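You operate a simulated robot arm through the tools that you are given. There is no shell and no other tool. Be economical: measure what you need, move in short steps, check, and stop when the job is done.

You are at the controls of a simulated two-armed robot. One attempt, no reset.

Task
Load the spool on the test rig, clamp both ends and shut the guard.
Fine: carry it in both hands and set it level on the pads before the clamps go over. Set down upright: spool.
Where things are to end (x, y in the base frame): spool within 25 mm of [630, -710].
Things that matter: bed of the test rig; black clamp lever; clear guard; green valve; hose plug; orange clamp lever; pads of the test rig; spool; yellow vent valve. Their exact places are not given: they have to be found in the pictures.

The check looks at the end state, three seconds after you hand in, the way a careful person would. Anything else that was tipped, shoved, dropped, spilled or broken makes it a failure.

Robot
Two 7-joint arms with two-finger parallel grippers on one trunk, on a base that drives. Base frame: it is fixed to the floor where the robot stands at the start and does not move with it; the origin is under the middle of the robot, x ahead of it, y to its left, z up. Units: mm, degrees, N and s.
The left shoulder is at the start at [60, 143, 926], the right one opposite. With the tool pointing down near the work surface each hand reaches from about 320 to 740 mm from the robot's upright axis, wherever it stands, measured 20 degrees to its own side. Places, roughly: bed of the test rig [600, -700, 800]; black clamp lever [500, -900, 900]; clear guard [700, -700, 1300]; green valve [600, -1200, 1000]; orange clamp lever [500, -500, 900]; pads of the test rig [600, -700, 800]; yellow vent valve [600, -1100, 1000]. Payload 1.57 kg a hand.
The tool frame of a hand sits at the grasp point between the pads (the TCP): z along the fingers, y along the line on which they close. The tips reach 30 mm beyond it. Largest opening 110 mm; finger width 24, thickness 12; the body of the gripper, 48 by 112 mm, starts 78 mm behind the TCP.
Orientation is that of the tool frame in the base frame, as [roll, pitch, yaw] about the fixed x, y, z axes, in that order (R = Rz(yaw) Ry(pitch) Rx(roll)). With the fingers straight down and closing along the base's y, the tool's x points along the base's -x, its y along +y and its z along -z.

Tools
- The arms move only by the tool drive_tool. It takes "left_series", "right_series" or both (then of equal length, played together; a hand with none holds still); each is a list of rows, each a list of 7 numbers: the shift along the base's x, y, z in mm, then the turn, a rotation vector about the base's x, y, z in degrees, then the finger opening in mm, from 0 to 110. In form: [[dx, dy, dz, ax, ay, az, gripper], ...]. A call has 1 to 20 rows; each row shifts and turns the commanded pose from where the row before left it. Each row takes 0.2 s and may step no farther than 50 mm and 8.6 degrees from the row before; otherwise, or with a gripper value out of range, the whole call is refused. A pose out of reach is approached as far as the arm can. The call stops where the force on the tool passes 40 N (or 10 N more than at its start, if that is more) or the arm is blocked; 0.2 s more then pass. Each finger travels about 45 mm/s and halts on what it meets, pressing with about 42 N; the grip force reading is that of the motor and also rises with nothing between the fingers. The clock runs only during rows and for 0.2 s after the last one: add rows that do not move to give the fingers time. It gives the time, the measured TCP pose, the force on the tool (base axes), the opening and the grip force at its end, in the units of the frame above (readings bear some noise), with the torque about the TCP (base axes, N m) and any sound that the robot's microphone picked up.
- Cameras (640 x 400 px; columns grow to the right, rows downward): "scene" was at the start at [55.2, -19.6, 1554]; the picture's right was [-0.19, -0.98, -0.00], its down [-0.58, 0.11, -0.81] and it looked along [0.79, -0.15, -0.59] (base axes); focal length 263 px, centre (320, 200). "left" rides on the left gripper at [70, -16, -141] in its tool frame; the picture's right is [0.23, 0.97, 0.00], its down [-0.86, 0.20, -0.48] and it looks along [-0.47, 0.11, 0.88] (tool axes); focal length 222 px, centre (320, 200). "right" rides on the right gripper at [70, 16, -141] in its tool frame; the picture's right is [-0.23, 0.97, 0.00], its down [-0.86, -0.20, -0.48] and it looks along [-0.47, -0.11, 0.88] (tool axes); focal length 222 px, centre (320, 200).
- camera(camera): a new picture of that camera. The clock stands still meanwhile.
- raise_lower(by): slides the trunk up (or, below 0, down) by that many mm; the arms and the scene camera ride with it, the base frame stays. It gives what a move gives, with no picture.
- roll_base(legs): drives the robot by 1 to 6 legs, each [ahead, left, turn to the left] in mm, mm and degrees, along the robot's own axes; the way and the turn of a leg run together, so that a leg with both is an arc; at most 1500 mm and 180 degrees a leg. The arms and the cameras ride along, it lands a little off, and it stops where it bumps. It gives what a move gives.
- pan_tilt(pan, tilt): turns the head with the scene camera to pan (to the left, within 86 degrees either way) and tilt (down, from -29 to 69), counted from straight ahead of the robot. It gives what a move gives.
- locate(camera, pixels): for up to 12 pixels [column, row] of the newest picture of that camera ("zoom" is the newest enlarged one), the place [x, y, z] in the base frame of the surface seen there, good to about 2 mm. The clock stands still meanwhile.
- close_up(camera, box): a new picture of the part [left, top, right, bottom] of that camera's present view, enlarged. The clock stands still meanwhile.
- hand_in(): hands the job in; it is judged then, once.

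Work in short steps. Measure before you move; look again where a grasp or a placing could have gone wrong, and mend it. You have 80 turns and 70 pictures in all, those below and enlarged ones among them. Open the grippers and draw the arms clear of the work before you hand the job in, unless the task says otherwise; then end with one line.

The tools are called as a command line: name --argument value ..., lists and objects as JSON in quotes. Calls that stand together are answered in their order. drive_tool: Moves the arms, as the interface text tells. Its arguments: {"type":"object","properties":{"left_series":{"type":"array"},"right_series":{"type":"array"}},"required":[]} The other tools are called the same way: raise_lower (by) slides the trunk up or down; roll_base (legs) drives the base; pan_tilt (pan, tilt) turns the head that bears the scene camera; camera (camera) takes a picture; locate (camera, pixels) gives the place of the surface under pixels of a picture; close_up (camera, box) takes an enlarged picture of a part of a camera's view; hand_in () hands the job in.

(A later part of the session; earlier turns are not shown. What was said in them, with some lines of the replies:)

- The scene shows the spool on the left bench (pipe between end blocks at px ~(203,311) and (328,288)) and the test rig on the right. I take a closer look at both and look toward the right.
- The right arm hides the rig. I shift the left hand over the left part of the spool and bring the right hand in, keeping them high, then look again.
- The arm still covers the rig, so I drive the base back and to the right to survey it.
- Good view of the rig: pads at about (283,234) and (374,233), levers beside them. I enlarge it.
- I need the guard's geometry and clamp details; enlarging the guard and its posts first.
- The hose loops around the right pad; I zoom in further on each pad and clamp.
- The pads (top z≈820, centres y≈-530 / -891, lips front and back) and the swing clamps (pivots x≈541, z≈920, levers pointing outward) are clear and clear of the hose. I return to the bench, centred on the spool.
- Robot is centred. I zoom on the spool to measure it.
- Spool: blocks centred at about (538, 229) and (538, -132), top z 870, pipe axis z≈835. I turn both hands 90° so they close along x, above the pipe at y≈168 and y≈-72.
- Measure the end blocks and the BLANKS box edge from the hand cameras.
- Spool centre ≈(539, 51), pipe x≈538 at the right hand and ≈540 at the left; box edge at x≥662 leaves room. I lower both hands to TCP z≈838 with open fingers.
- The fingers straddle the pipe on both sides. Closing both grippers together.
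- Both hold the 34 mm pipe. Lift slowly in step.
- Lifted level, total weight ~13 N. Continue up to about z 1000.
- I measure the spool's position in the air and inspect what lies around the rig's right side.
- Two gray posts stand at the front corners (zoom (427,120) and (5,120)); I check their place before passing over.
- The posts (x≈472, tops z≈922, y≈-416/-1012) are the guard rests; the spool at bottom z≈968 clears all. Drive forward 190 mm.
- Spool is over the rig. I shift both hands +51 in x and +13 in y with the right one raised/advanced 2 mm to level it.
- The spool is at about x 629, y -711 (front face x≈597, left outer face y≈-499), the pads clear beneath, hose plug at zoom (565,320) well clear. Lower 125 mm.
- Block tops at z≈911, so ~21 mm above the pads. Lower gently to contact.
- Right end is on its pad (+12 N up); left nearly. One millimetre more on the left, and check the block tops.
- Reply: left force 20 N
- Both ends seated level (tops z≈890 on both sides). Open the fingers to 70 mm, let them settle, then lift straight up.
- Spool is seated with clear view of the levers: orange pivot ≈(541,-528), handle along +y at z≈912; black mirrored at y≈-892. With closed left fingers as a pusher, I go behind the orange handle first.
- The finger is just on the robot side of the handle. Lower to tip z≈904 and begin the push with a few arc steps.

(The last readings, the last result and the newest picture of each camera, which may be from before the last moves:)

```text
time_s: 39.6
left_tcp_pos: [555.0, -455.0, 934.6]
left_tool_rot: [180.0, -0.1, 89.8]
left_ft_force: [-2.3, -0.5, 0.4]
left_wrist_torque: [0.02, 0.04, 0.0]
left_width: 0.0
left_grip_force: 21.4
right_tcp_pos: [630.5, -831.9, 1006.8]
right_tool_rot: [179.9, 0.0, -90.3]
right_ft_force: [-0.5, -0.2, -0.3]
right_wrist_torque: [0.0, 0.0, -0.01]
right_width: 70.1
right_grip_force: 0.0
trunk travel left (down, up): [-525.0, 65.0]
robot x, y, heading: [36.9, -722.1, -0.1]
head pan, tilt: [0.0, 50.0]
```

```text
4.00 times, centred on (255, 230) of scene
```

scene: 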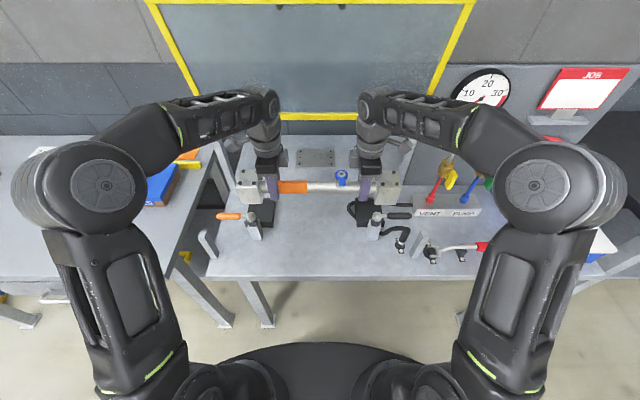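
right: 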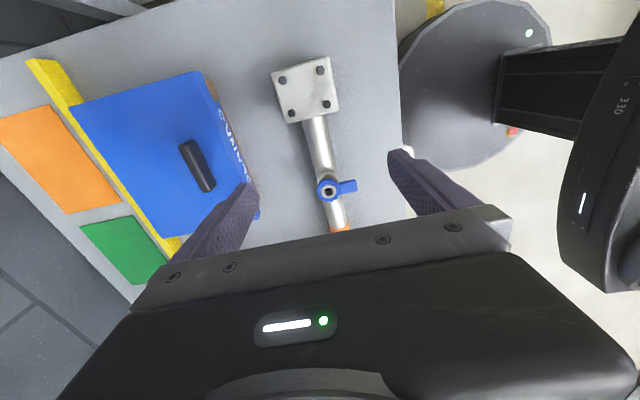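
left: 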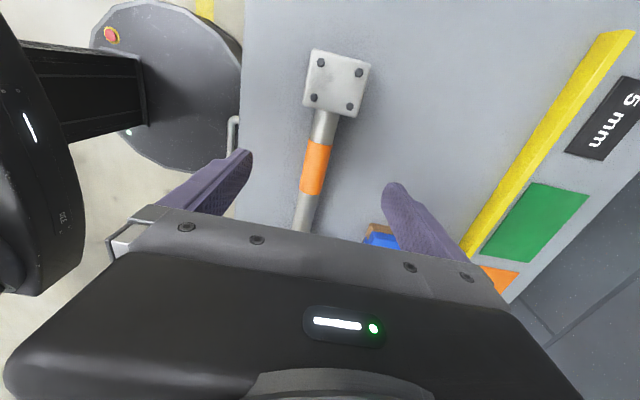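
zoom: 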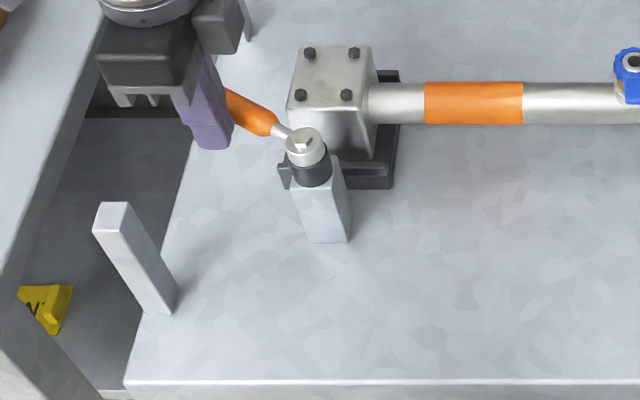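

The lever turns easily (−2 N), now ~35°. Continue the arc.

drive_tool --left_series '[[10, -4, 0, 0, 0, 0, 0], [10, -4, 0, 0, 0, 0, 0], [8, -5.5, 0, 0, 0, 0, 0], [8, -5.5, 0, 0, 0, 0, 0], [6, -7.5, 0, 0, 0, 0, 0], [6, -7.5, 0, 0, 0, 0, 0], [4, -8.5, 0, 0, 0, 0, 0], [4, -8.5, 0, 0, 0, 0, 0]]'

close_up --camera "scene" --box '[175, 180, 335, 280]'

```text
time_s: 41.4
left_tcp_pos: [608.8, -501.6, 933.9]
left_tool_rot: [-179.8, -0.2, 90.4]
left_ft_force: [-7.9, 23.8, 4.7]
left_wrist_torque: [0.46, 0.14, -0.15]
left_width: 0.0
left_grip_force: 21.4
right_tcp_pos: [630.1, -827.7, 1007.6]
right_tool_rot: [179.9, -0.2, -90.0]
right_ft_force: [0.4, -0.5, 0.1]
right_wrist_torque: [-0.03, -0.04, 0.0]
right_width: 69.8
right_grip_force: 0.0
trunk travel left (down, up): [-525.0, 65.0]
robot x, y, heading: [35.9, -724.1, 0.1]
head pan, tilt: [0.0, 50.0]
```

```text
4.00 times, centred on (255, 230) of scene
```

zoom: 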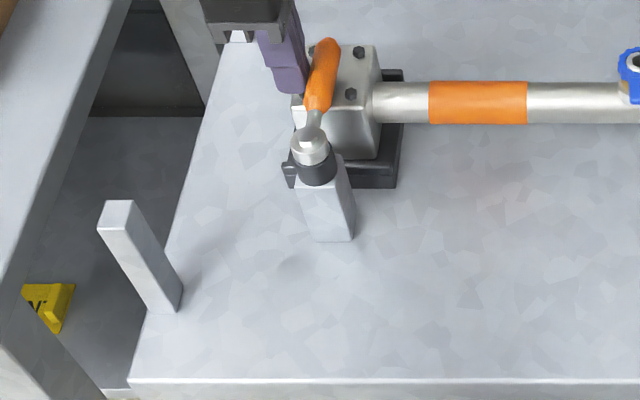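

Force has risen to 24 N near the end. I measure the lever angle before pushing more.

locate --camera "zoom" --pixels '[[325, 55], [318, 95], [310, 140], [322, 75], [357, 55], [350, 95]]'

close_up --camera "scene" --box '[225, 180, 289, 220]'

```text
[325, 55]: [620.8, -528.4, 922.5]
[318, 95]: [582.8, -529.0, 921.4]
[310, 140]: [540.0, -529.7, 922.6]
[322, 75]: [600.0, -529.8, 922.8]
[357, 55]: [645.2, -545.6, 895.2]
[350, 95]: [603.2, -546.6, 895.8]
```

```text
10.00 times, centred on (257, 200) of scene
```

zoom: 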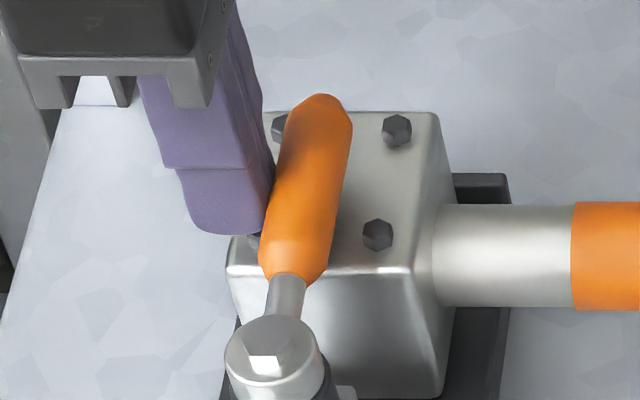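

The orange lever lies exactly across the block (y≈-529 along its length), at its stop. Back off the left hand and raise it; send the right hand behind the black lever (mirror path, above).

drive_tool --left_series '[[0, 15, 0, 0, 0, 0, 0], [0, 20, 0, 0, 0, 0, 0], [0, 0, 40, 0, 0, 0, 0], [-20, 0, 40, 0, 0, 0, 0], [-40, 0, 0, 0, 0, 0, 0], [0, 0, 0, 0, 0, 0, 0]]' --right_series '[[0, 0, 0, 0, 0, 0, 30], [-31, -33, 0, 0, 0, 0, 0], [-31, -33, 0, 0, 0, 0, 0], [-31, -33, 0, 0, 0, 0, 0], [-30, -33, 0, 0, 0, 0, 0], [0, 0, 0, 0, 0, 0, 0]]'

close_up --camera "scene" --box '[295, 180, 455, 280]'

locate --camera "zoom" --pixels '[[325, 147], [405, 140], [420, 150], [380, 140], [450, 190], [440, 220]]'

```text
time_s: 42.8
left_tcp_pos: [550.4, -474.1, 1013.0]
left_tool_rot: [-179.8, 0.0, 89.9]
left_ft_force: [-0.1, 0.4, -0.1]
left_wrist_torque: [0.02, 0.02, 0.02]
left_width: 0.0
left_grip_force: 21.2
right_tcp_pos: [506.8, -964.3, 1007.4]
right_tool_rot: [179.9, -0.1, -90.1]
right_ft_force: [0.4, 1.0, -0.3]
right_wrist_torque: [-0.01, 0.01, -0.02]
right_width: 0.0
right_grip_force: 21.6
trunk travel left (down, up): [-525.0, 65.0]
robot x, y, heading: [38.4, -728.2, -0.2]
head pan, tilt: [0.0, 50.0]
```

```text
4.00 times, centred on (375, 230) of scene
```

zoom: 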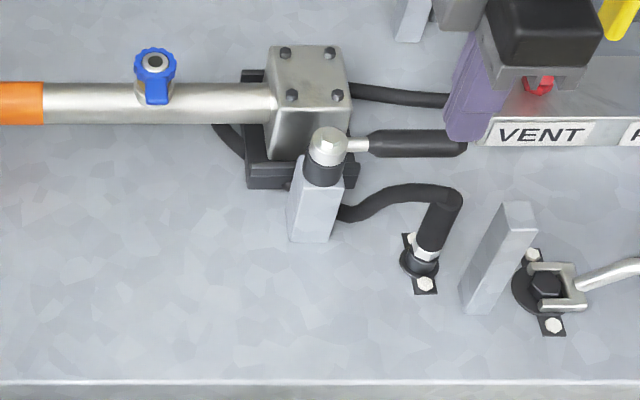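

```text
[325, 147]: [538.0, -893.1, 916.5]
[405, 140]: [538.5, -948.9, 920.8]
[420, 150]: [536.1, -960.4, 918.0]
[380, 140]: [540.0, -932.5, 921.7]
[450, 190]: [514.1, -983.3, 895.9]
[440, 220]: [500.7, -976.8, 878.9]
```

The hose arch near (450,190) rises to z≈900 at y≈-977, close to where I'd lower. I check the hose height closer to the pivot to choose a smaller radius.

locate --camera "zoom" --pixels '[[360, 205], [380, 192], [400, 187], [415, 186], [430, 186], [445, 186], [457, 192], [465, 140], [372, 142]]'

```text
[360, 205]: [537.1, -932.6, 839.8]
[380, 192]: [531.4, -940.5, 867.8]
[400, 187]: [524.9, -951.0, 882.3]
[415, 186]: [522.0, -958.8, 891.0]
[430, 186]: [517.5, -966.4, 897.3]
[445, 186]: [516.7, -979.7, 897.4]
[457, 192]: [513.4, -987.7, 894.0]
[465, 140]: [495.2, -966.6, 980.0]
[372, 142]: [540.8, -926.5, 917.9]
```

Hose at y≥-950 stays below z≈885, so I push at radius ~45 mm (y≈-938) with tips at z≈907.

drive_tool --right_series '[[0, 26, 0, 0, 0, 0, 0], [0, 0, -35, 0, 0, 0, 0], [0, 0, -35, 0, 0, 0, 0], [0, 0, 0, 0, 0, 0, 0], [12, 0, 0, 0, 0, 0, 0], [6, -2, 0, 0, 0, 0, 0], [6, -2, 0, 0, 0, 0, 0], [7, 0, 0, 0, 0, 0, 0], [6, -1, 0, 0, 0, 0, 0]]'

close_up --camera "scene" --box '[295, 180, 455, 280]'

```text
time_s: 44.8
left_tcp_pos: [551.2, -473.9, 1013.1]
left_tool_rot: [-180.0, 0.0, 89.8]
left_ft_force: [-0.3, 0.6, 0.6]
left_wrist_torque: [0.02, -0.01, -0.04]
left_width: 0.0
left_grip_force: 21.3
right_tcp_pos: [544.9, -939.6, 938.6]
right_tool_rot: [180.0, -0.1, -90.1]
right_ft_force: [-4.0, 1.2, 0.3]
right_wrist_torque: [0.02, 0.1, -0.01]
right_width: 0.1
right_grip_force: 21.8
trunk travel left (down, up): [-525.0, 65.0]
robot x, y, heading: [37.7, -725.1, -0.2]
head pan, tilt: [0.0, 50.0]
```

```text
4.00 times, centred on (375, 230) of scene
```

zoom: 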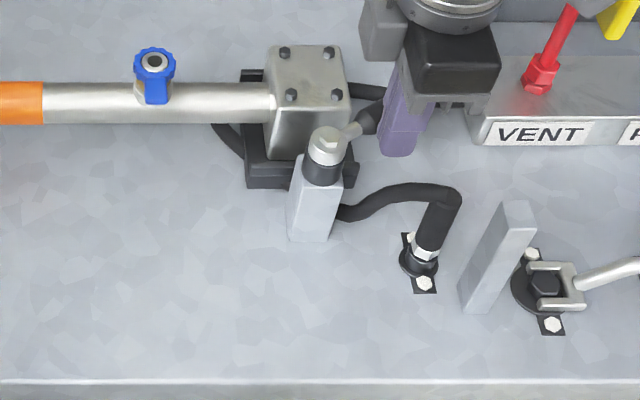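

Lever rotates (≈40°), hose untouched. Continue the arc to 90°.

drive_tool --right_series '[[6, 0, 0, 0, 0, 0, 0], [7, 1, 0, 0, 0, 0, 0], [6, 2.5, 0, 0, 0, 0, 0], [6, 3, 0, 0, 0, 0, 0], [5, 4, 0, 0, 0, 0, 0], [5, 5, 0, 0, 0, 0, 0], [4, 5, 0, 0, 0, 0, 0], [3, 5, 0, 0, 0, 0, 0], [0, 2, 0, 0, 0, 0, 0]]'

close_up --camera "scene" --box '[295, 180, 455, 280]'

locate --camera "zoom" --pixels '[[328, 140], [335, 100], [335, 70], [338, 85]]'

```text
time_s: 46.8
left_tcp_pos: [549.7, -475.5, 1014.2]
left_tool_rot: [-179.9, 0.0, 89.9]
left_ft_force: [-0.9, -0.6, 0.0]
left_wrist_torque: [0.0, 0.02, -0.01]
left_width: 0.0
left_grip_force: 21.3
right_tcp_pos: [585.5, -915.0, 937.0]
right_tool_rot: [-179.9, -0.2, -90.3]
right_ft_force: [-1.5, -9.3, 3.4]
right_wrist_torque: [-0.23, -0.04, 0.04]
right_width: 0.0
right_grip_force: 21.2
trunk travel left (down, up): [-525.0, 65.0]
robot x, y, heading: [37.0, -729.4, 0.1]
head pan, tilt: [0.0, 50.0]
```

```text
4.00 times, centred on (375, 230) of scene
```

zoom: 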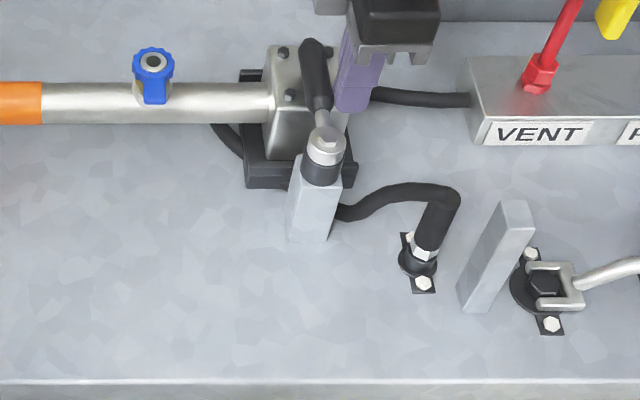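

```text
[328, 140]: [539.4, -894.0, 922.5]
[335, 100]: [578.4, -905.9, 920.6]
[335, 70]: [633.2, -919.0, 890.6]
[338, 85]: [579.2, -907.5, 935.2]
```

Force rises to ~9 N; I check the lever's line along (316,80).

locate --camera "zoom" --pixels '[[312, 50], [316, 75], [320, 100], [325, 140]]'

drive_tool --right_series '[[0, 2, 0, 0, 0, 0, 0], [0, 1, 0, 0, 0, 0, 0], [0, 0, 0, 0, 0, 0, 0]]'

close_up --camera "scene" --box '[343, 180, 407, 220]'

locate --camera "zoom" --pixels '[[300, 120], [325, 210], [345, 340]]'

```text
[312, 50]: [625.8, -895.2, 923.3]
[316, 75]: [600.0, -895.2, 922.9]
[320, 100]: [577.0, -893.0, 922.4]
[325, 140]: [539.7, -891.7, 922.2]
```

```text
time_s: 47.6
left_tcp_pos: [550.7, -475.5, 1013.3]
left_tool_rot: [-179.9, -0.1, 89.8]
left_ft_force: [0.0, -0.6, -0.7]
left_wrist_torque: [0.0, 0.02, 0.0]
left_width: 0.0
left_grip_force: 21.3
right_tcp_pos: [586.0, -915.8, 937.5]
right_tool_rot: [180.0, 0.0, -90.4]
right_ft_force: [-1.2, -24.2, 5.0]
right_wrist_torque: [-0.53, 0.35, 0.03]
right_width: 0.1
right_grip_force: 21.2
trunk travel left (down, up): [-525.0, 65.0]
robot x, y, heading: [42.2, -722.6, -0.4]
head pan, tilt: [0.0, 50.0]
```

```text
10.00 times, centred on (375, 200) of scene
```

zoom: 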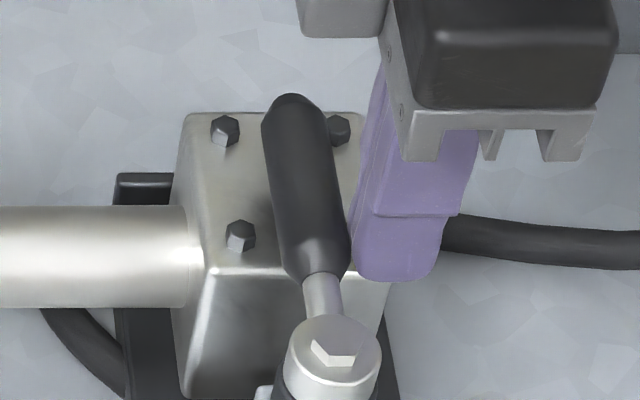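

```text
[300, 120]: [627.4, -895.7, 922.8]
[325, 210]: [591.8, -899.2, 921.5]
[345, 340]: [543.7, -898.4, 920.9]
```

Black lever too is at its stop (line y≈-896…-898 with 24 N reaction). Back the right hand off and up and draw both hands back.

drive_tool --left_series '[[0, 0, 0, 0, 0, 0, 0], [0, 0, 0, 0, 0, 0, 0], [0, 0, 20, 0, 0, 0, 30], [-30, 0, 20, 0, 0, 0, 60], [-40, 0, 0, 0, 0, 0, 60], [-40, 0, 0, 0, 0, 0, 60], [-30, 0, 0, 0, 0, 0, 60], [0, 0, 0, 0, 0, 0, 60]]' --right_series '[[0, -12, 0, 0, 0, 0, 0], [0, -13, 0, 0, 0, 0, 0], [0, 0, 40, 0, 0, 0, 0], [0, 0, 40, 0, 0, 0, 0], [-40, 0, 10, 0, 0, 0, 0], [-45, 0, 0, 0, 0, 0, 0], [-45, 0, 0, 0, 0, 0, 0], [-45, 0, 0, 0, 0, 0, 0]]'

roll_base --legs '[[-130, 0, 0]]'

raise_lower --by 64

pan_tilt --pan 0 --tilt 28

camera --camera "scene"

```text
time_s: 49.4
left_tcp_pos: [410.6, -475.3, 1053.7]
left_tool_rot: [-179.9, -0.1, 89.9]
left_ft_force: [-0.3, -0.3, 0.3]
left_wrist_torque: [-0.01, -0.05, 0.01]
left_width: 60.0
left_grip_force: 0.1
right_tcp_pos: [411.8, -937.0, 1025.6]
right_tool_rot: [179.9, 0.0, -90.2]
right_ft_force: [-0.2, 0.2, -0.5]
right_wrist_torque: [0.01, -0.01, -0.01]
right_width: 0.0
right_grip_force: 21.6
trunk travel left (down, up): [-525.0, 65.0]
robot x, y, heading: [32.9, -725.3, 0.1]
head pan, tilt: [0.0, 50.0]
```

```text
time_s: 50.6
left_tcp_pos: [278.0, -474.4, 1053.8]
left_tool_rot: [-180.0, 0.0, 89.9]
left_ft_force: [-0.1, -0.2, 0.4]
left_wrist_torque: [0.02, -0.06, 0.0]
left_width: 60.2
left_grip_force: 0.1
right_tcp_pos: [281.5, -936.0, 1026.3]
right_tool_rot: [-179.9, 0.1, -90.1]
right_ft_force: [-0.4, 0.5, -0.3]
right_wrist_torque: [0.02, -0.04, 0.01]
right_width: 0.1
right_grip_force: 21.1
trunk travel left (down, up): [-525.0, 65.0]
robot x, y, heading: [-95.1, -723.0, -0.2]
head pan, tilt: [0.0, 50.0]
```

```text
time_s: 51.7
left_tcp_pos: [279.7, -474.6, 1117.1]
left_tool_rot: [-179.9, 0.0, 89.9]
left_ft_force: [-0.2, -0.2, 0.8]
left_wrist_torque: [0.04, 0.02, -0.02]
left_width: 59.9
left_grip_force: 0.1
right_tcp_pos: [283.4, -936.3, 1089.6]
right_tool_rot: [-179.9, 0.0, -90.1]
right_ft_force: [0.1, 0.1, 0.0]
right_wrist_torque: [0.03, 0.05, 0.05]
right_width: 0.2
right_grip_force: 21.0
trunk travel left (down, up): [-589.0, 1.0]
robot x, y, heading: [-91.0, -723.2, -0.1]
head pan, tilt: [0.0, 50.0]
```

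```text
time_s: 52.5
left_tcp_pos: [279.2, -474.4, 1117.1]
left_tool_rot: [-179.9, -0.1, 89.9]
left_ft_force: [0.6, -0.1, 1.0]
left_wrist_torque: [-0.01, 0.03, -0.02]
left_width: 59.9
left_grip_force: 0.0
right_tcp_pos: [281.9, -936.4, 1089.7]
right_tool_rot: [-179.9, -0.1, -90.1]
right_ft_force: [0.5, 0.6, 0.2]
right_wrist_torque: [0.01, -0.01, 0.02]
right_width: 0.0
right_grip_force: 21.5
trunk travel left (down, up): [-589.0, 1.0]
robot x, y, heading: [-91.0, -725.4, -0.1]
head pan, tilt: [0.0, 28.0]
```

```text
34 pictures are left
```

scene: 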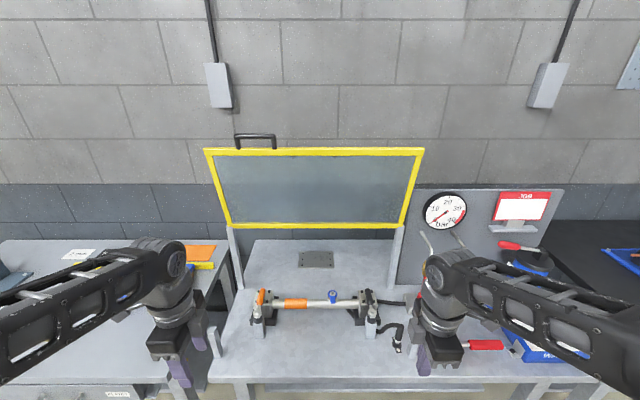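

Both levers lie over the spool. Now I measure the guard handle.

close_up --camera "scene" --box '[216, 120, 296, 170]'

locate --camera "zoom" --pixels '[[320, 125], [250, 125], [430, 125], [320, 115], [320, 138], [170, 180], [475, 180], [320, 240], [320, 260]]'

```text
8.00 times, centred on (256, 145) of scene
```

zoom: 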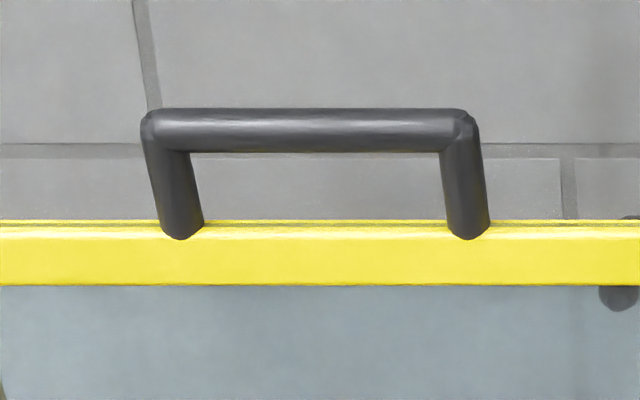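

```text
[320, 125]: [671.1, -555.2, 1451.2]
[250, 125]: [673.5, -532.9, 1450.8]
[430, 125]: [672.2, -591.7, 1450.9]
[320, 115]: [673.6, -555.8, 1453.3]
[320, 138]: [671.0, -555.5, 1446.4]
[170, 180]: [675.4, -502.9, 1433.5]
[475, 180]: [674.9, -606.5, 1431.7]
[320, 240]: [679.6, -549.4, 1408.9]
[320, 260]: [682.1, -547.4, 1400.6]
```

Round bar centre ≈(678, -555, 1446), ~28 mm free gap below it. I swing the left hand up to horizontal (fingers toward +x), stopping ~110 mm short of the bar.

drive_tool --left_series '[[25.5, -7.3, 30, 0, -8.2, 0, 50], [25.5, -7.3, 30, 0, -8.2, 0, 40], [25.5, -7.3, 30, 0, -8.2, 0, 30], [25.5, -7.3, 30, 0, -8.2, 0, 30], [25.5, -7.3, 30, 0, -8.2, 0, 30], [25.5, -7.3, 30, 0, -8.2, 0, 30], [25.5, -7.3, 30, 0, -8.2, 0, 30], [25.5, -7.3, 30, 0, -8.2, 0, 30], [25.5, -7.3, 30, 0, -8.2, 0, 30], [25.5, -7.3, 30, 0, -8.2, 0, 30], [25.5, -7.3, 29, 0, -8, 0, 30], [0, 0, 0, 0, 0, 0, 30]]'

camera --camera "scene"

```text
time_s: 55.1
left_tcp_pos: [556.1, -556.9, 1447.3]
left_tool_rot: [90.0, 0.0, 90.0]
left_ft_force: [-0.4, 1.1, 0.4]
left_wrist_torque: [-0.01, -0.03, 0.02]
left_width: 29.9
left_grip_force: 0.0
right_tcp_pos: [282.0, -935.9, 1091.5]
right_tool_rot: [180.0, -0.1, -90.1]
right_ft_force: [-0.3, -0.1, 0.3]
right_wrist_torque: [0.03, -0.04, 0.0]
right_width: 0.2
right_grip_force: 21.5
trunk travel left (down, up): [-589.0, 1.0]
robot x, y, heading: [-95.4, -724.4, -0.1]
head pan, tilt: [0.0, 28.0]
```

```text
32 pictures are left
```

scene: 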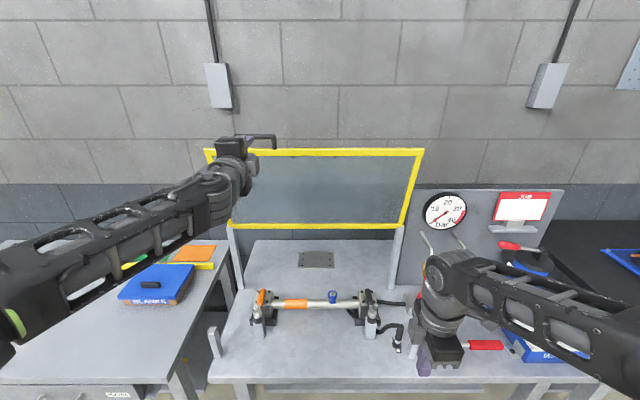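

The hand reached the pose well. Advance 80 mm, then look at finger alignment with the bar.

drive_tool --left_series '[[30, 1, 0, 0, 0, 0, 30], [30, 1, 0, 0, 0, 0, 30], [15, 0, 0, 0, 0, 0, 30], [0, 0, 0, 0, 0, 0, 30]]'

close_up --camera "scene" --box '[200, 115, 296, 175]'

camera --camera "left"

```text
time_s: 56.1
left_tcp_pos: [633.4, -553.8, 1447.4]
left_tool_rot: [90.1, 0.0, 89.9]
left_ft_force: [-1.0, 0.1, -0.1]
left_wrist_torque: [-0.01, -0.01, 0.01]
left_width: 29.8
left_grip_force: 0.0
right_tcp_pos: [282.4, -936.3, 1092.3]
right_tool_rot: [-179.9, 0.0, -90.0]
right_ft_force: [0.8, 0.1, -0.3]
right_wrist_torque: [-0.01, 0.03, -0.04]
right_width: 0.0
right_grip_force: 21.1
trunk travel left (down, up): [-589.0, 1.0]
robot x, y, heading: [-95.2, -722.6, -0.1]
head pan, tilt: [0.0, 28.0]
```

```text
6.67 times, centred on (248, 145) of scene
```

zoom: 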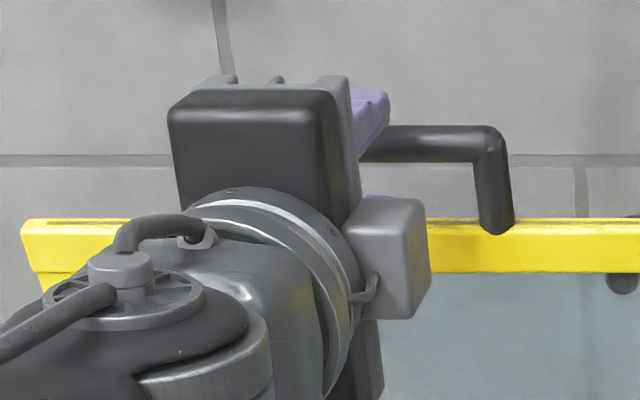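

```text
30 pictures are left
```

left: 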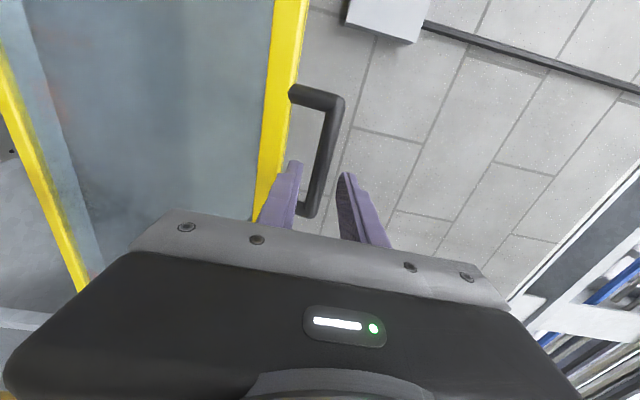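

The bar sits between the two fingertips. Advance 44 mm, then grip.

drive_tool --left_series '[[15, 0, -1, 0, 0, 0, 30], [15, 0, 0, 0, 0, 0, 30], [12, 0, 0, 0, 0, 0, 30], [0, 0, 0, 0, 0, 0, 30]]'

camera --camera "left"

```text
time_s: 57.1
left_tcp_pos: [676.1, -553.0, 1446.5]
left_tool_rot: [90.1, -0.2, 90.0]
left_ft_force: [0.1, -0.5, 0.0]
left_wrist_torque: [0.0, 0.0, -0.01]
left_width: 30.1
left_grip_force: 0.0
right_tcp_pos: [282.6, -936.7, 1090.3]
right_tool_rot: [-180.0, 0.0, -90.0]
right_ft_force: [-0.3, -0.2, 0.4]
right_wrist_torque: [0.01, 0.02, 0.02]
right_width: 0.2
right_grip_force: 21.4
trunk travel left (down, up): [-589.0, 1.0]
robot x, y, heading: [-92.2, -725.7, -0.2]
head pan, tilt: [0.0, 28.0]
```

```text
29 pictures are left
```

left: 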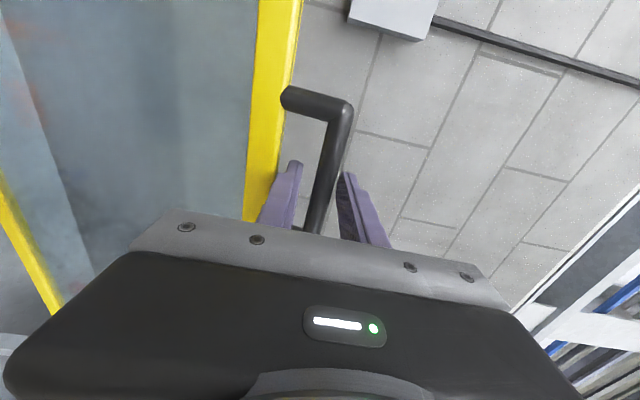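

The bar is well between the fingers. Grip it.

drive_tool --left_series '[[0, 0, 0, 0, 0, 0, 15], [0, 0, 0, 0, 0, 0, 8], [0, 0, 0, 0, 0, 0, 8], [0, 0, 0, 0, 0, 0, 8]]'

```text
time_s: 58.1
left_tcp_pos: [674.1, -553.4, 1447.4]
left_tool_rot: [90.0, 0.0, 90.0]
left_ft_force: [0.7, 1.2, 7.6]
left_wrist_torque: [-0.06, -0.11, -0.04]
left_width: 15.0
left_grip_force: 30.7
right_tcp_pos: [283.1, -937.8, 1090.2]
right_tool_rot: [180.0, 0.0, -90.2]
right_ft_force: [-0.4, 0.2, 0.6]
right_wrist_torque: [0.03, 0.0, 0.0]
right_width: 0.2
right_grip_force: 21.1
trunk travel left (down, up): [-589.0, 1.0]
robot x, y, heading: [-92.8, -721.6, -0.2]
head pan, tilt: [0.0, 28.0]
```

Gripped at 15 mm. Pull the guard along its arc about the hinge (745, 1103), R≈350: first small part.

drive_tool --left_series '[[-13, 0, -3, 0, 1, 0, 8], [-13, 0, -3.5, 0, 1, 0, 8], [-13, 0, -3.7, 0, 2, 0, 8], [-13, 0, -3.9, 0, 2, 0, 8], [0, 0, 0, 0, 0, 0, 8]]'

camera --camera "scene"

```text
time_s: 59.3
left_tcp_pos: [622.7, -552.5, 1434.0]
left_tool_rot: [95.9, 0.0, 89.9]
left_ft_force: [-5.1, 4.6, 16.8]
left_wrist_torque: [0.0, -0.11, -0.14]
left_width: 14.6
left_grip_force: 30.8
right_tcp_pos: [281.3, -936.1, 1090.8]
right_tool_rot: [-179.9, -0.1, -90.2]
right_ft_force: [0.2, -0.2, -0.1]
right_wrist_torque: [0.0, -0.01, 0.0]
right_width: 0.0
right_grip_force: 21.3
trunk travel left (down, up): [-589.0, 1.0]
robot x, y, heading: [-93.2, -722.2, 0.2]
head pan, tilt: [0.0, 28.0]
```

```text
28 pictures are left
```

scene: 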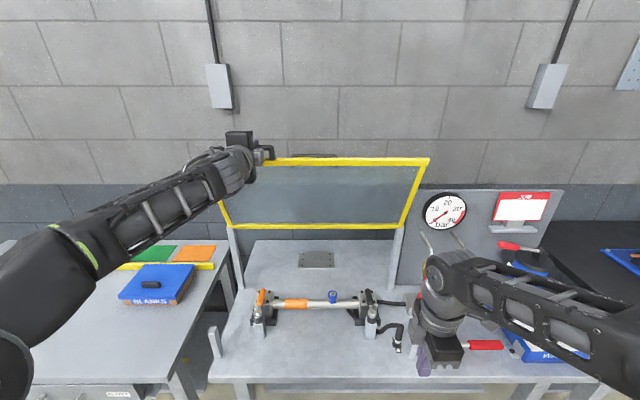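

Guard follows. A 17 N upward reaction says my arc is slightly too low; I ease that by 3 mm and continue to ~40°.

drive_tool --left_series '[[-18, 0, -4, 0, 3, 0, 8], [-18, 0, -8, 0, 3, 0, 8], [-18, 0, -10, 0, 3, 0, 8], [-17, 0, -11, 0, 3, 0, 8], [-17, 0, -12, 0, 3, 0, 8], [-17, 0, -13, 0, 3, 0, 8], [0, 0, 0, 0, 0, 0, 8]]'

```text
time_s: 60.9
left_tcp_pos: [521.5, -554.7, 1371.7]
left_tool_rot: [114.2, -0.1, 89.8]
left_ft_force: [-1.3, -5.8, -1.8]
left_wrist_torque: [-0.49, 0.02, -0.72]
left_width: 14.7
left_grip_force: 31.3
right_tcp_pos: [282.5, -937.5, 1090.6]
right_tool_rot: [-180.0, 0.0, -90.2]
right_ft_force: [-0.1, 0.0, 0.1]
right_wrist_torque: [0.0, 0.01, 0.03]
right_width: 0.4
right_grip_force: 21.5
trunk travel left (down, up): [-589.0, 1.0]
robot x, y, heading: [-93.8, -724.7, -0.0]
head pan, tilt: [0.0, 28.0]
```

Force low, on track. Continue to ~70°.

drive_tool --left_series '[[-24, 0, -20, 0, 3, 0, 8], [-20.6, 0, -22.5, 0, 3, 0, 8], [-18.6, 0, -24.2, 0, 3, 0, 8], [-16.4, 0, -25.8, 0, 3, 0, 8], [-14.1, 0, -27.1, 0, 3, 0, 8], [-11.7, 0, -28.2, 0, 3, 0, 8], [0, 0, 0, 0, 0, 0, 8]]'

camera --camera "scene"

```text
time_s: 62.5
left_tcp_pos: [418.4, -554.2, 1225.7]
left_tool_rot: [131.9, 0.0, 90.0]
left_ft_force: [-7.8, -5.8, 3.4]
left_wrist_torque: [0.03, -0.08, 0.19]
left_width: 14.5
left_grip_force: 30.8
right_tcp_pos: [280.9, -937.6, 1090.7]
right_tool_rot: [-179.9, 0.1, -90.1]
right_ft_force: [0.1, -0.2, 0.5]
right_wrist_torque: [0.01, 0.03, -0.02]
right_width: 0.0
right_grip_force: 21.4
trunk travel left (down, up): [-589.0, 1.0]
robot x, y, heading: [-90.5, -718.9, 0.1]
head pan, tilt: [0.0, 28.0]
```

```text
27 pictures are left
```

scene: 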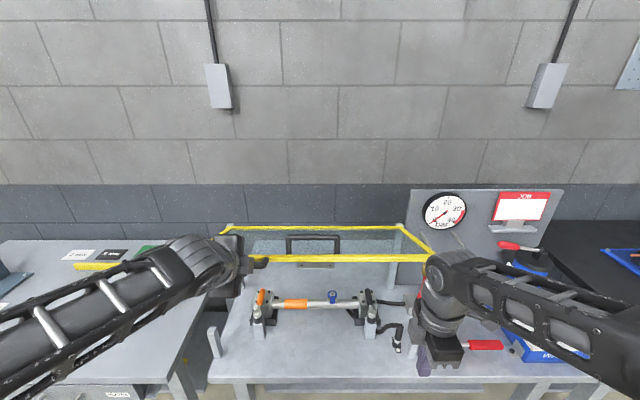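

On track, forces small. Continue to ~100° with fixed hand attitude.

drive_tool --left_series '[[-10, 0, -29.1, 0, 0, 0, 8], [-6.6, 0, -29.8, 0, 0, 0, 8], [-4, 0, -30.3, 0, 0, 0, 8], [-1.3, 0, -30.5, 0, 0, 0, 8], [1.3, 0, -30.5, 0, 0, 0, 8], [4, 0, -30.3, 0, 0, 0, 8], [0, 0, 0, 0, 0, 0, 8]]'

camera --camera "scene"

```text
time_s: 64.1
left_tcp_pos: [397.9, -553.9, 1043.5]
left_tool_rot: [132.3, 0.0, 90.0]
left_ft_force: [2.4, -3.9, -5.6]
left_wrist_torque: [-0.11, 0.09, -0.01]
left_width: 14.9
left_grip_force: 30.5
right_tcp_pos: [283.8, -936.9, 1089.9]
right_tool_rot: [-180.0, 0.0, -90.1]
right_ft_force: [0.0, -0.2, 0.5]
right_wrist_torque: [0.01, 0.0, -0.02]
right_width: 0.0
right_grip_force: 21.2
trunk travel left (down, up): [-589.0, 1.0]
robot x, y, heading: [-95.2, -722.7, 0.0]
head pan, tilt: [0.0, 28.0]
```

```text
26 pictures are left
```

scene: 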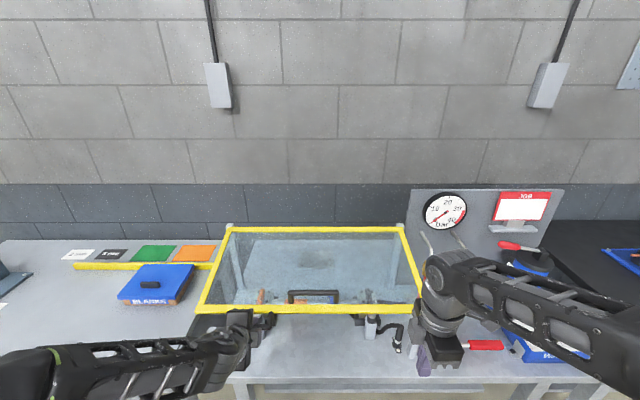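

Now nearly horizontal-plus; continue to ~116°, then small steps onto the rests.

drive_tool --left_series '[[6.6, 0, -29.8, 0, 0, 0, 8], [9.2, 0, -29.1, 0, 0, 0, 8], [11, 0, -26, 0, 0, 0, 8], [4, 0, -9, 0, 0, 0, 8], [4.5, 0, -9, 0, 0, 0, 8], [0, 0, 0, 0, 0, 0, 8]]'

close_up --camera "scene" --box '[170, 210, 450, 385]'

```text
time_s: 65.5
left_tcp_pos: [433.2, -553.9, 940.4]
left_tool_rot: [132.2, 0.0, 89.9]
left_ft_force: [0.2, -2.6, -3.6]
left_wrist_torque: [-0.1, 0.03, 0.0]
left_width: 14.7
left_grip_force: 30.8
right_tcp_pos: [283.5, -935.6, 1090.0]
right_tool_rot: [180.0, 0.0, -90.2]
right_ft_force: [0.5, 0.5, 0.3]
right_wrist_torque: [0.01, -0.03, -0.04]
right_width: 0.0
right_grip_force: 20.8
trunk travel left (down, up): [-589.0, 1.0]
robot x, y, heading: [-93.6, -724.2, 0.0]
head pan, tilt: [0.0, 28.0]
```

```text
2.29 times, centred on (310, 298) of scene
```

zoom: 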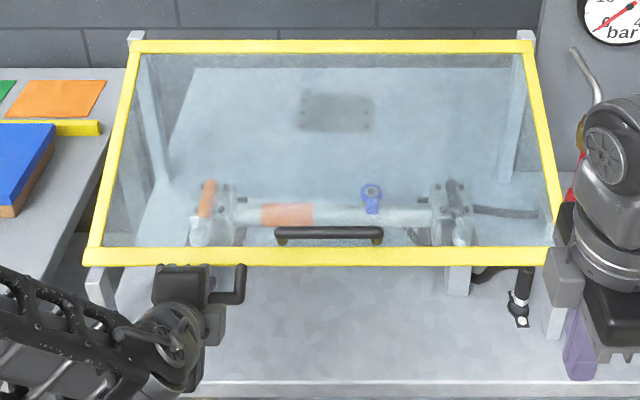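

Close to the rests. Small steps down until contact.

drive_tool --left_series '[[2, 0, -4, 0, 0, 0, 8], [2.2, 0, -4, 0, 0, 0, 8], [2.3, 0, -4, 0, 0, 0, 8], [2.3, 0, -4, 0, 0, 0, 8], [2.4, 0, -4, 0, 0, 0, 8], [0, 0, 0, 0, 0, 0, 8]]'

close_up --camera "scene" --box '[170, 210, 450, 385]'

locate --camera "zoom" --pixels '[[95, 265], [110, 265], [555, 258], [300, 262], [555, 300], [105, 280]]'

```text
time_s: 66.9
left_tcp_pos: [442.8, -554.0, 922.0]
left_tool_rot: [132.2, -0.1, 89.9]
left_ft_force: [-10.5, -3.6, -8.4]
left_wrist_torque: [0.07, -0.01, 0.21]
left_width: 15.0
left_grip_force: 31.0
right_tcp_pos: [282.2, -935.5, 1091.2]
right_tool_rot: [-180.0, -0.1, -90.2]
right_ft_force: [0.1, 0.3, 0.1]
right_wrist_torque: [-0.01, 0.01, -0.02]
right_width: 0.1
right_grip_force: 21.0
trunk travel left (down, up): [-589.0, 1.0]
robot x, y, heading: [-94.6, -725.1, 0.0]
head pan, tilt: [0.0, 28.0]
```

```text
2.29 times, centred on (310, 298) of scene
```

zoom: 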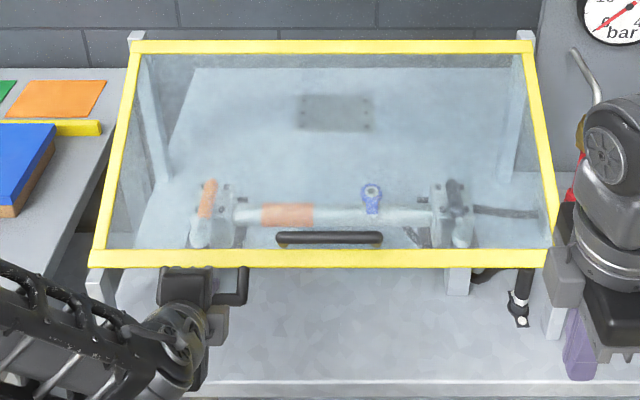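

```text
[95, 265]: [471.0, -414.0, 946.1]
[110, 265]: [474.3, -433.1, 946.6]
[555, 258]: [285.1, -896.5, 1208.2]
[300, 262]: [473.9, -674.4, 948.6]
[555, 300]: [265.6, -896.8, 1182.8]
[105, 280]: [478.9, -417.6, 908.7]
```

Rail is still ~10 mm above the rest tops. Continue in small steps.

drive_tool --left_series '[[1, 0, -3, 0, 0, 0, 8], [1.5, 0, -3, 0, 0, 0, 8], [1.8, 0, -3, 0, 0, 0, 8], [1.8, 0, -3, 0, 0, 0, 8], [0, 0, 0, 0, 0, 0, 8]]'

close_up --camera "scene" --box '[190, 290, 270, 340]'

locate --camera "zoom" --pixels '[[150, 180], [150, 200], [150, 160], [150, 220], [150, 240]]'

```text
time_s: 68.1
left_tcp_pos: [448.0, -552.5, 912.1]
left_tool_rot: [131.9, 0.0, 89.9]
left_ft_force: [-23.5, -0.8, 8.8]
left_wrist_torque: [-0.06, 0.02, 0.11]
left_width: 14.5
left_grip_force: 31.3
right_tcp_pos: [279.5, -936.9, 1092.1]
right_tool_rot: [-179.7, 0.0, -90.1]
right_ft_force: [0.1, 0.1, 0.6]
right_wrist_torque: [0.03, 0.0, 0.0]
right_width: 0.0
right_grip_force: 21.0
trunk travel left (down, up): [-589.0, 1.0]
robot x, y, heading: [-91.4, -724.7, 0.0]
head pan, tilt: [0.0, 28.0]
```

```text
8.00 times, centred on (230, 315) of scene
```

zoom: 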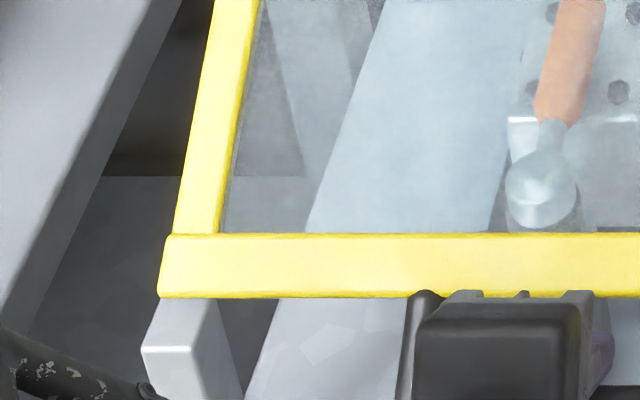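

```text
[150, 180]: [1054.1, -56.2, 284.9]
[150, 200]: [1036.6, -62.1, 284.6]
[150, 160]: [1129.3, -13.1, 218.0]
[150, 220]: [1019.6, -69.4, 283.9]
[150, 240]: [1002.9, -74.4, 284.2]
```

Resistance of ~20 N against closing now. I check rail versus post height.

locate --camera "zoom" --pixels '[[190, 245], [190, 270], [185, 292], [190, 310], [175, 340], [165, 352], [300, 292]]'

drive_tool --left_series '[[0.5, 0, -2, 0, 0, 0, 8], [0, 0, 0, 0, 0, 0, 8]]'

```text
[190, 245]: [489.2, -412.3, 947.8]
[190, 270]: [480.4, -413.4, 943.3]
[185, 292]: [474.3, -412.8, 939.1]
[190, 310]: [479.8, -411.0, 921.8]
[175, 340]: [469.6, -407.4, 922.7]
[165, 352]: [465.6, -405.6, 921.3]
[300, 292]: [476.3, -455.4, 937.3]
```

```text
time_s: 68.7
left_tcp_pos: [450.5, -553.0, 912.4]
left_tool_rot: [131.6, 0.0, 90.1]
left_ft_force: [-13.4, 0.9, 15.5]
left_wrist_torque: [-0.19, 0.02, 0.12]
left_width: 14.5
left_grip_force: 30.7
right_tcp_pos: [279.7, -934.9, 1091.3]
right_tool_rot: [-179.9, 0.0, -90.2]
right_ft_force: [-0.1, 0.6, 0.3]
right_wrist_torque: [-0.01, 0.03, -0.01]
right_width: 0.0
right_grip_force: 21.2
trunk travel left (down, up): [-589.0, 1.0]
robot x, y, heading: [-93.6, -724.3, 0.1]
head pan, tilt: [0.0, 28.0]
```

The rail rests on the posts (rail edge z≈938 less its ~16 mm thickness = post top 922) and pushing no longer moves it. Release the handle and back out along the tool axis.

drive_tool --left_series '[[0, 0, 0, 0, 0, 0, 25], [0, 0, 0, 0, 0, 0, 32], [0, 0, 0, 0, 0, 0, 32], [-7, 0, 7, 0, 0, 0, 32], [-15, 0, 13, 0, 0, 0, 32], [-20, 0, 18, 0, 0, 0, 32], [-20, 0, 18, 0, 0, 0, 32], [-20, 0, 18, 0, 0, 0, 32], [0, 0, 0, 0, 0, 0, 32]]'

camera --camera "scene"

```text
time_s: 70.7
left_tcp_pos: [400.3, -558.7, 984.6]
left_tool_rot: [132.2, 0.1, 90.0]
left_ft_force: [1.1, -0.6, -0.3]
left_wrist_torque: [-0.01, -0.01, 0.02]
left_width: 32.0
left_grip_force: 0.1
left hand out of reach, approached as far as the arm can: row 7, 8
right_tcp_pos: [283.3, -936.5, 1090.5]
right_tool_rot: [-180.0, 0.0, -90.1]
right_ft_force: [0.1, 0.3, 0.3]
right_wrist_torque: [-0.01, 0.07, 0.01]
right_width: 0.2
right_grip_force: 21.2
trunk travel left (down, up): [-589.0, 1.0]
robot x, y, heading: [-92.3, -724.7, -0.3]
head pan, tilt: [0.0, 28.0]
```

```text
22 pictures are left
```

scene: 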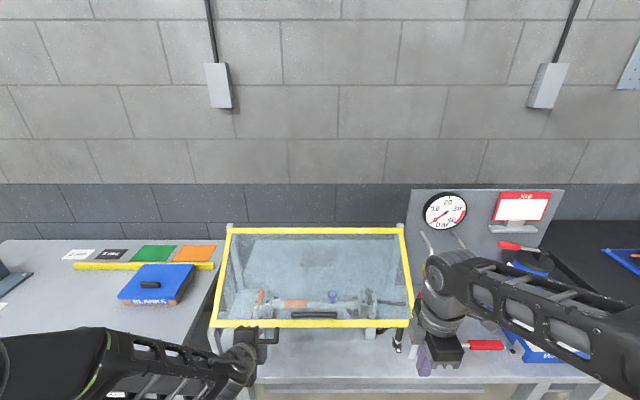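

Released and clear. Back the base away, open the right gripper, and check the final state.

roll_base --legs '[[-250, 0, 0]]'

drive_tool --right_series '[[0, 0, 0, 0, 0, 0, 60], [0, 0, 0, 0, 0, 0, 100], [0, 0, 0, 0, 0, 0, 100], [0, 0, 0, 0, 0, 0, 100], [0, 0, 0, 0, 0, 0, 100], [0, 0, 0, 0, 0, 0, 100]]' --left_series '[[0, 0, 0, 0, 0, 0, 60], [0, 0, 0, 0, 0, 0, 100], [0, 0, 0, 0, 0, 0, 100], [0, 0, 0, 0, 0, 0, 100], [0, 0, 0, 0, 0, 0, 100], [0, 0, 0, 0, 0, 0, 100]]'

close_up --camera "scene" --box '[200, 170, 440, 320]'

locate --camera "zoom" --pixels '[[60, 237], [500, 237], [280, 237], [280, 80]]'

```text
time_s: 72.6
left_tcp_pos: [150.0, -559.4, 983.9]
left_tool_rot: [132.1, 0.0, 89.9]
left_ft_force: [0.5, 1.1, 0.7]
left_wrist_torque: [0.02, -0.01, -0.02]
left_width: 32.3
left_grip_force: 0.1
right_tcp_pos: [31.7, -936.3, 1090.7]
right_tool_rot: [-180.0, 0.0, -90.2]
right_ft_force: [-0.8, -0.4, -0.2]
right_wrist_torque: [0.03, -0.06, -0.02]
right_width: 0.2
right_grip_force: 21.4
trunk travel left (down, up): [-589.0, 1.0]
robot x, y, heading: [-342.7, -725.3, 0.1]
head pan, tilt: [0.0, 28.0]
```

```text
time_s: 74.0
left_tcp_pos: [148.9, -558.9, 984.1]
left_tool_rot: [132.3, 0.0, 89.9]
left_ft_force: [-0.1, -0.9, -0.2]
left_wrist_torque: [0.0, -0.03, -0.01]
left_width: 99.9
left_grip_force: 0.1
right_tcp_pos: [32.5, -936.1, 1090.3]
right_tool_rot: [-180.0, 0.0, -90.1]
right_ft_force: [-0.1, -0.2, 0.5]
right_wrist_torque: [0.01, 0.01, -0.01]
right_width: 100.0
right_grip_force: 0.0
trunk travel left (down, up): [-589.0, 1.0]
robot x, y, heading: [-345.9, -724.2, -0.0]
head pan, tilt: [0.0, 28.0]
```

```text
2.67 times, centred on (320, 245) of scene
```

zoom: 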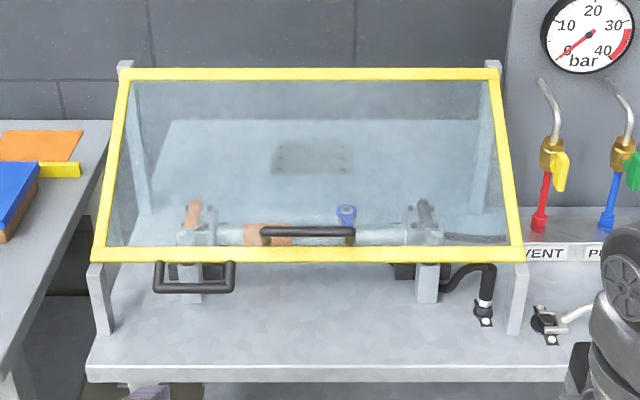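

```text
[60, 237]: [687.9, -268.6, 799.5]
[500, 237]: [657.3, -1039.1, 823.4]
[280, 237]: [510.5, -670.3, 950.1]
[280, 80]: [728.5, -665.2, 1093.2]
```

The guard rests on both posts, both levers lie over the spool ends, and the hose, valves and gauge are undisturbed with the arms clear. Handing in.

hand_in

```text
The job is handed in.
```

The spool is on the pads at about (630, -711), level and upright. Both clamp levers are over its ends, the guard is shut on its posts, and the job is handed in.
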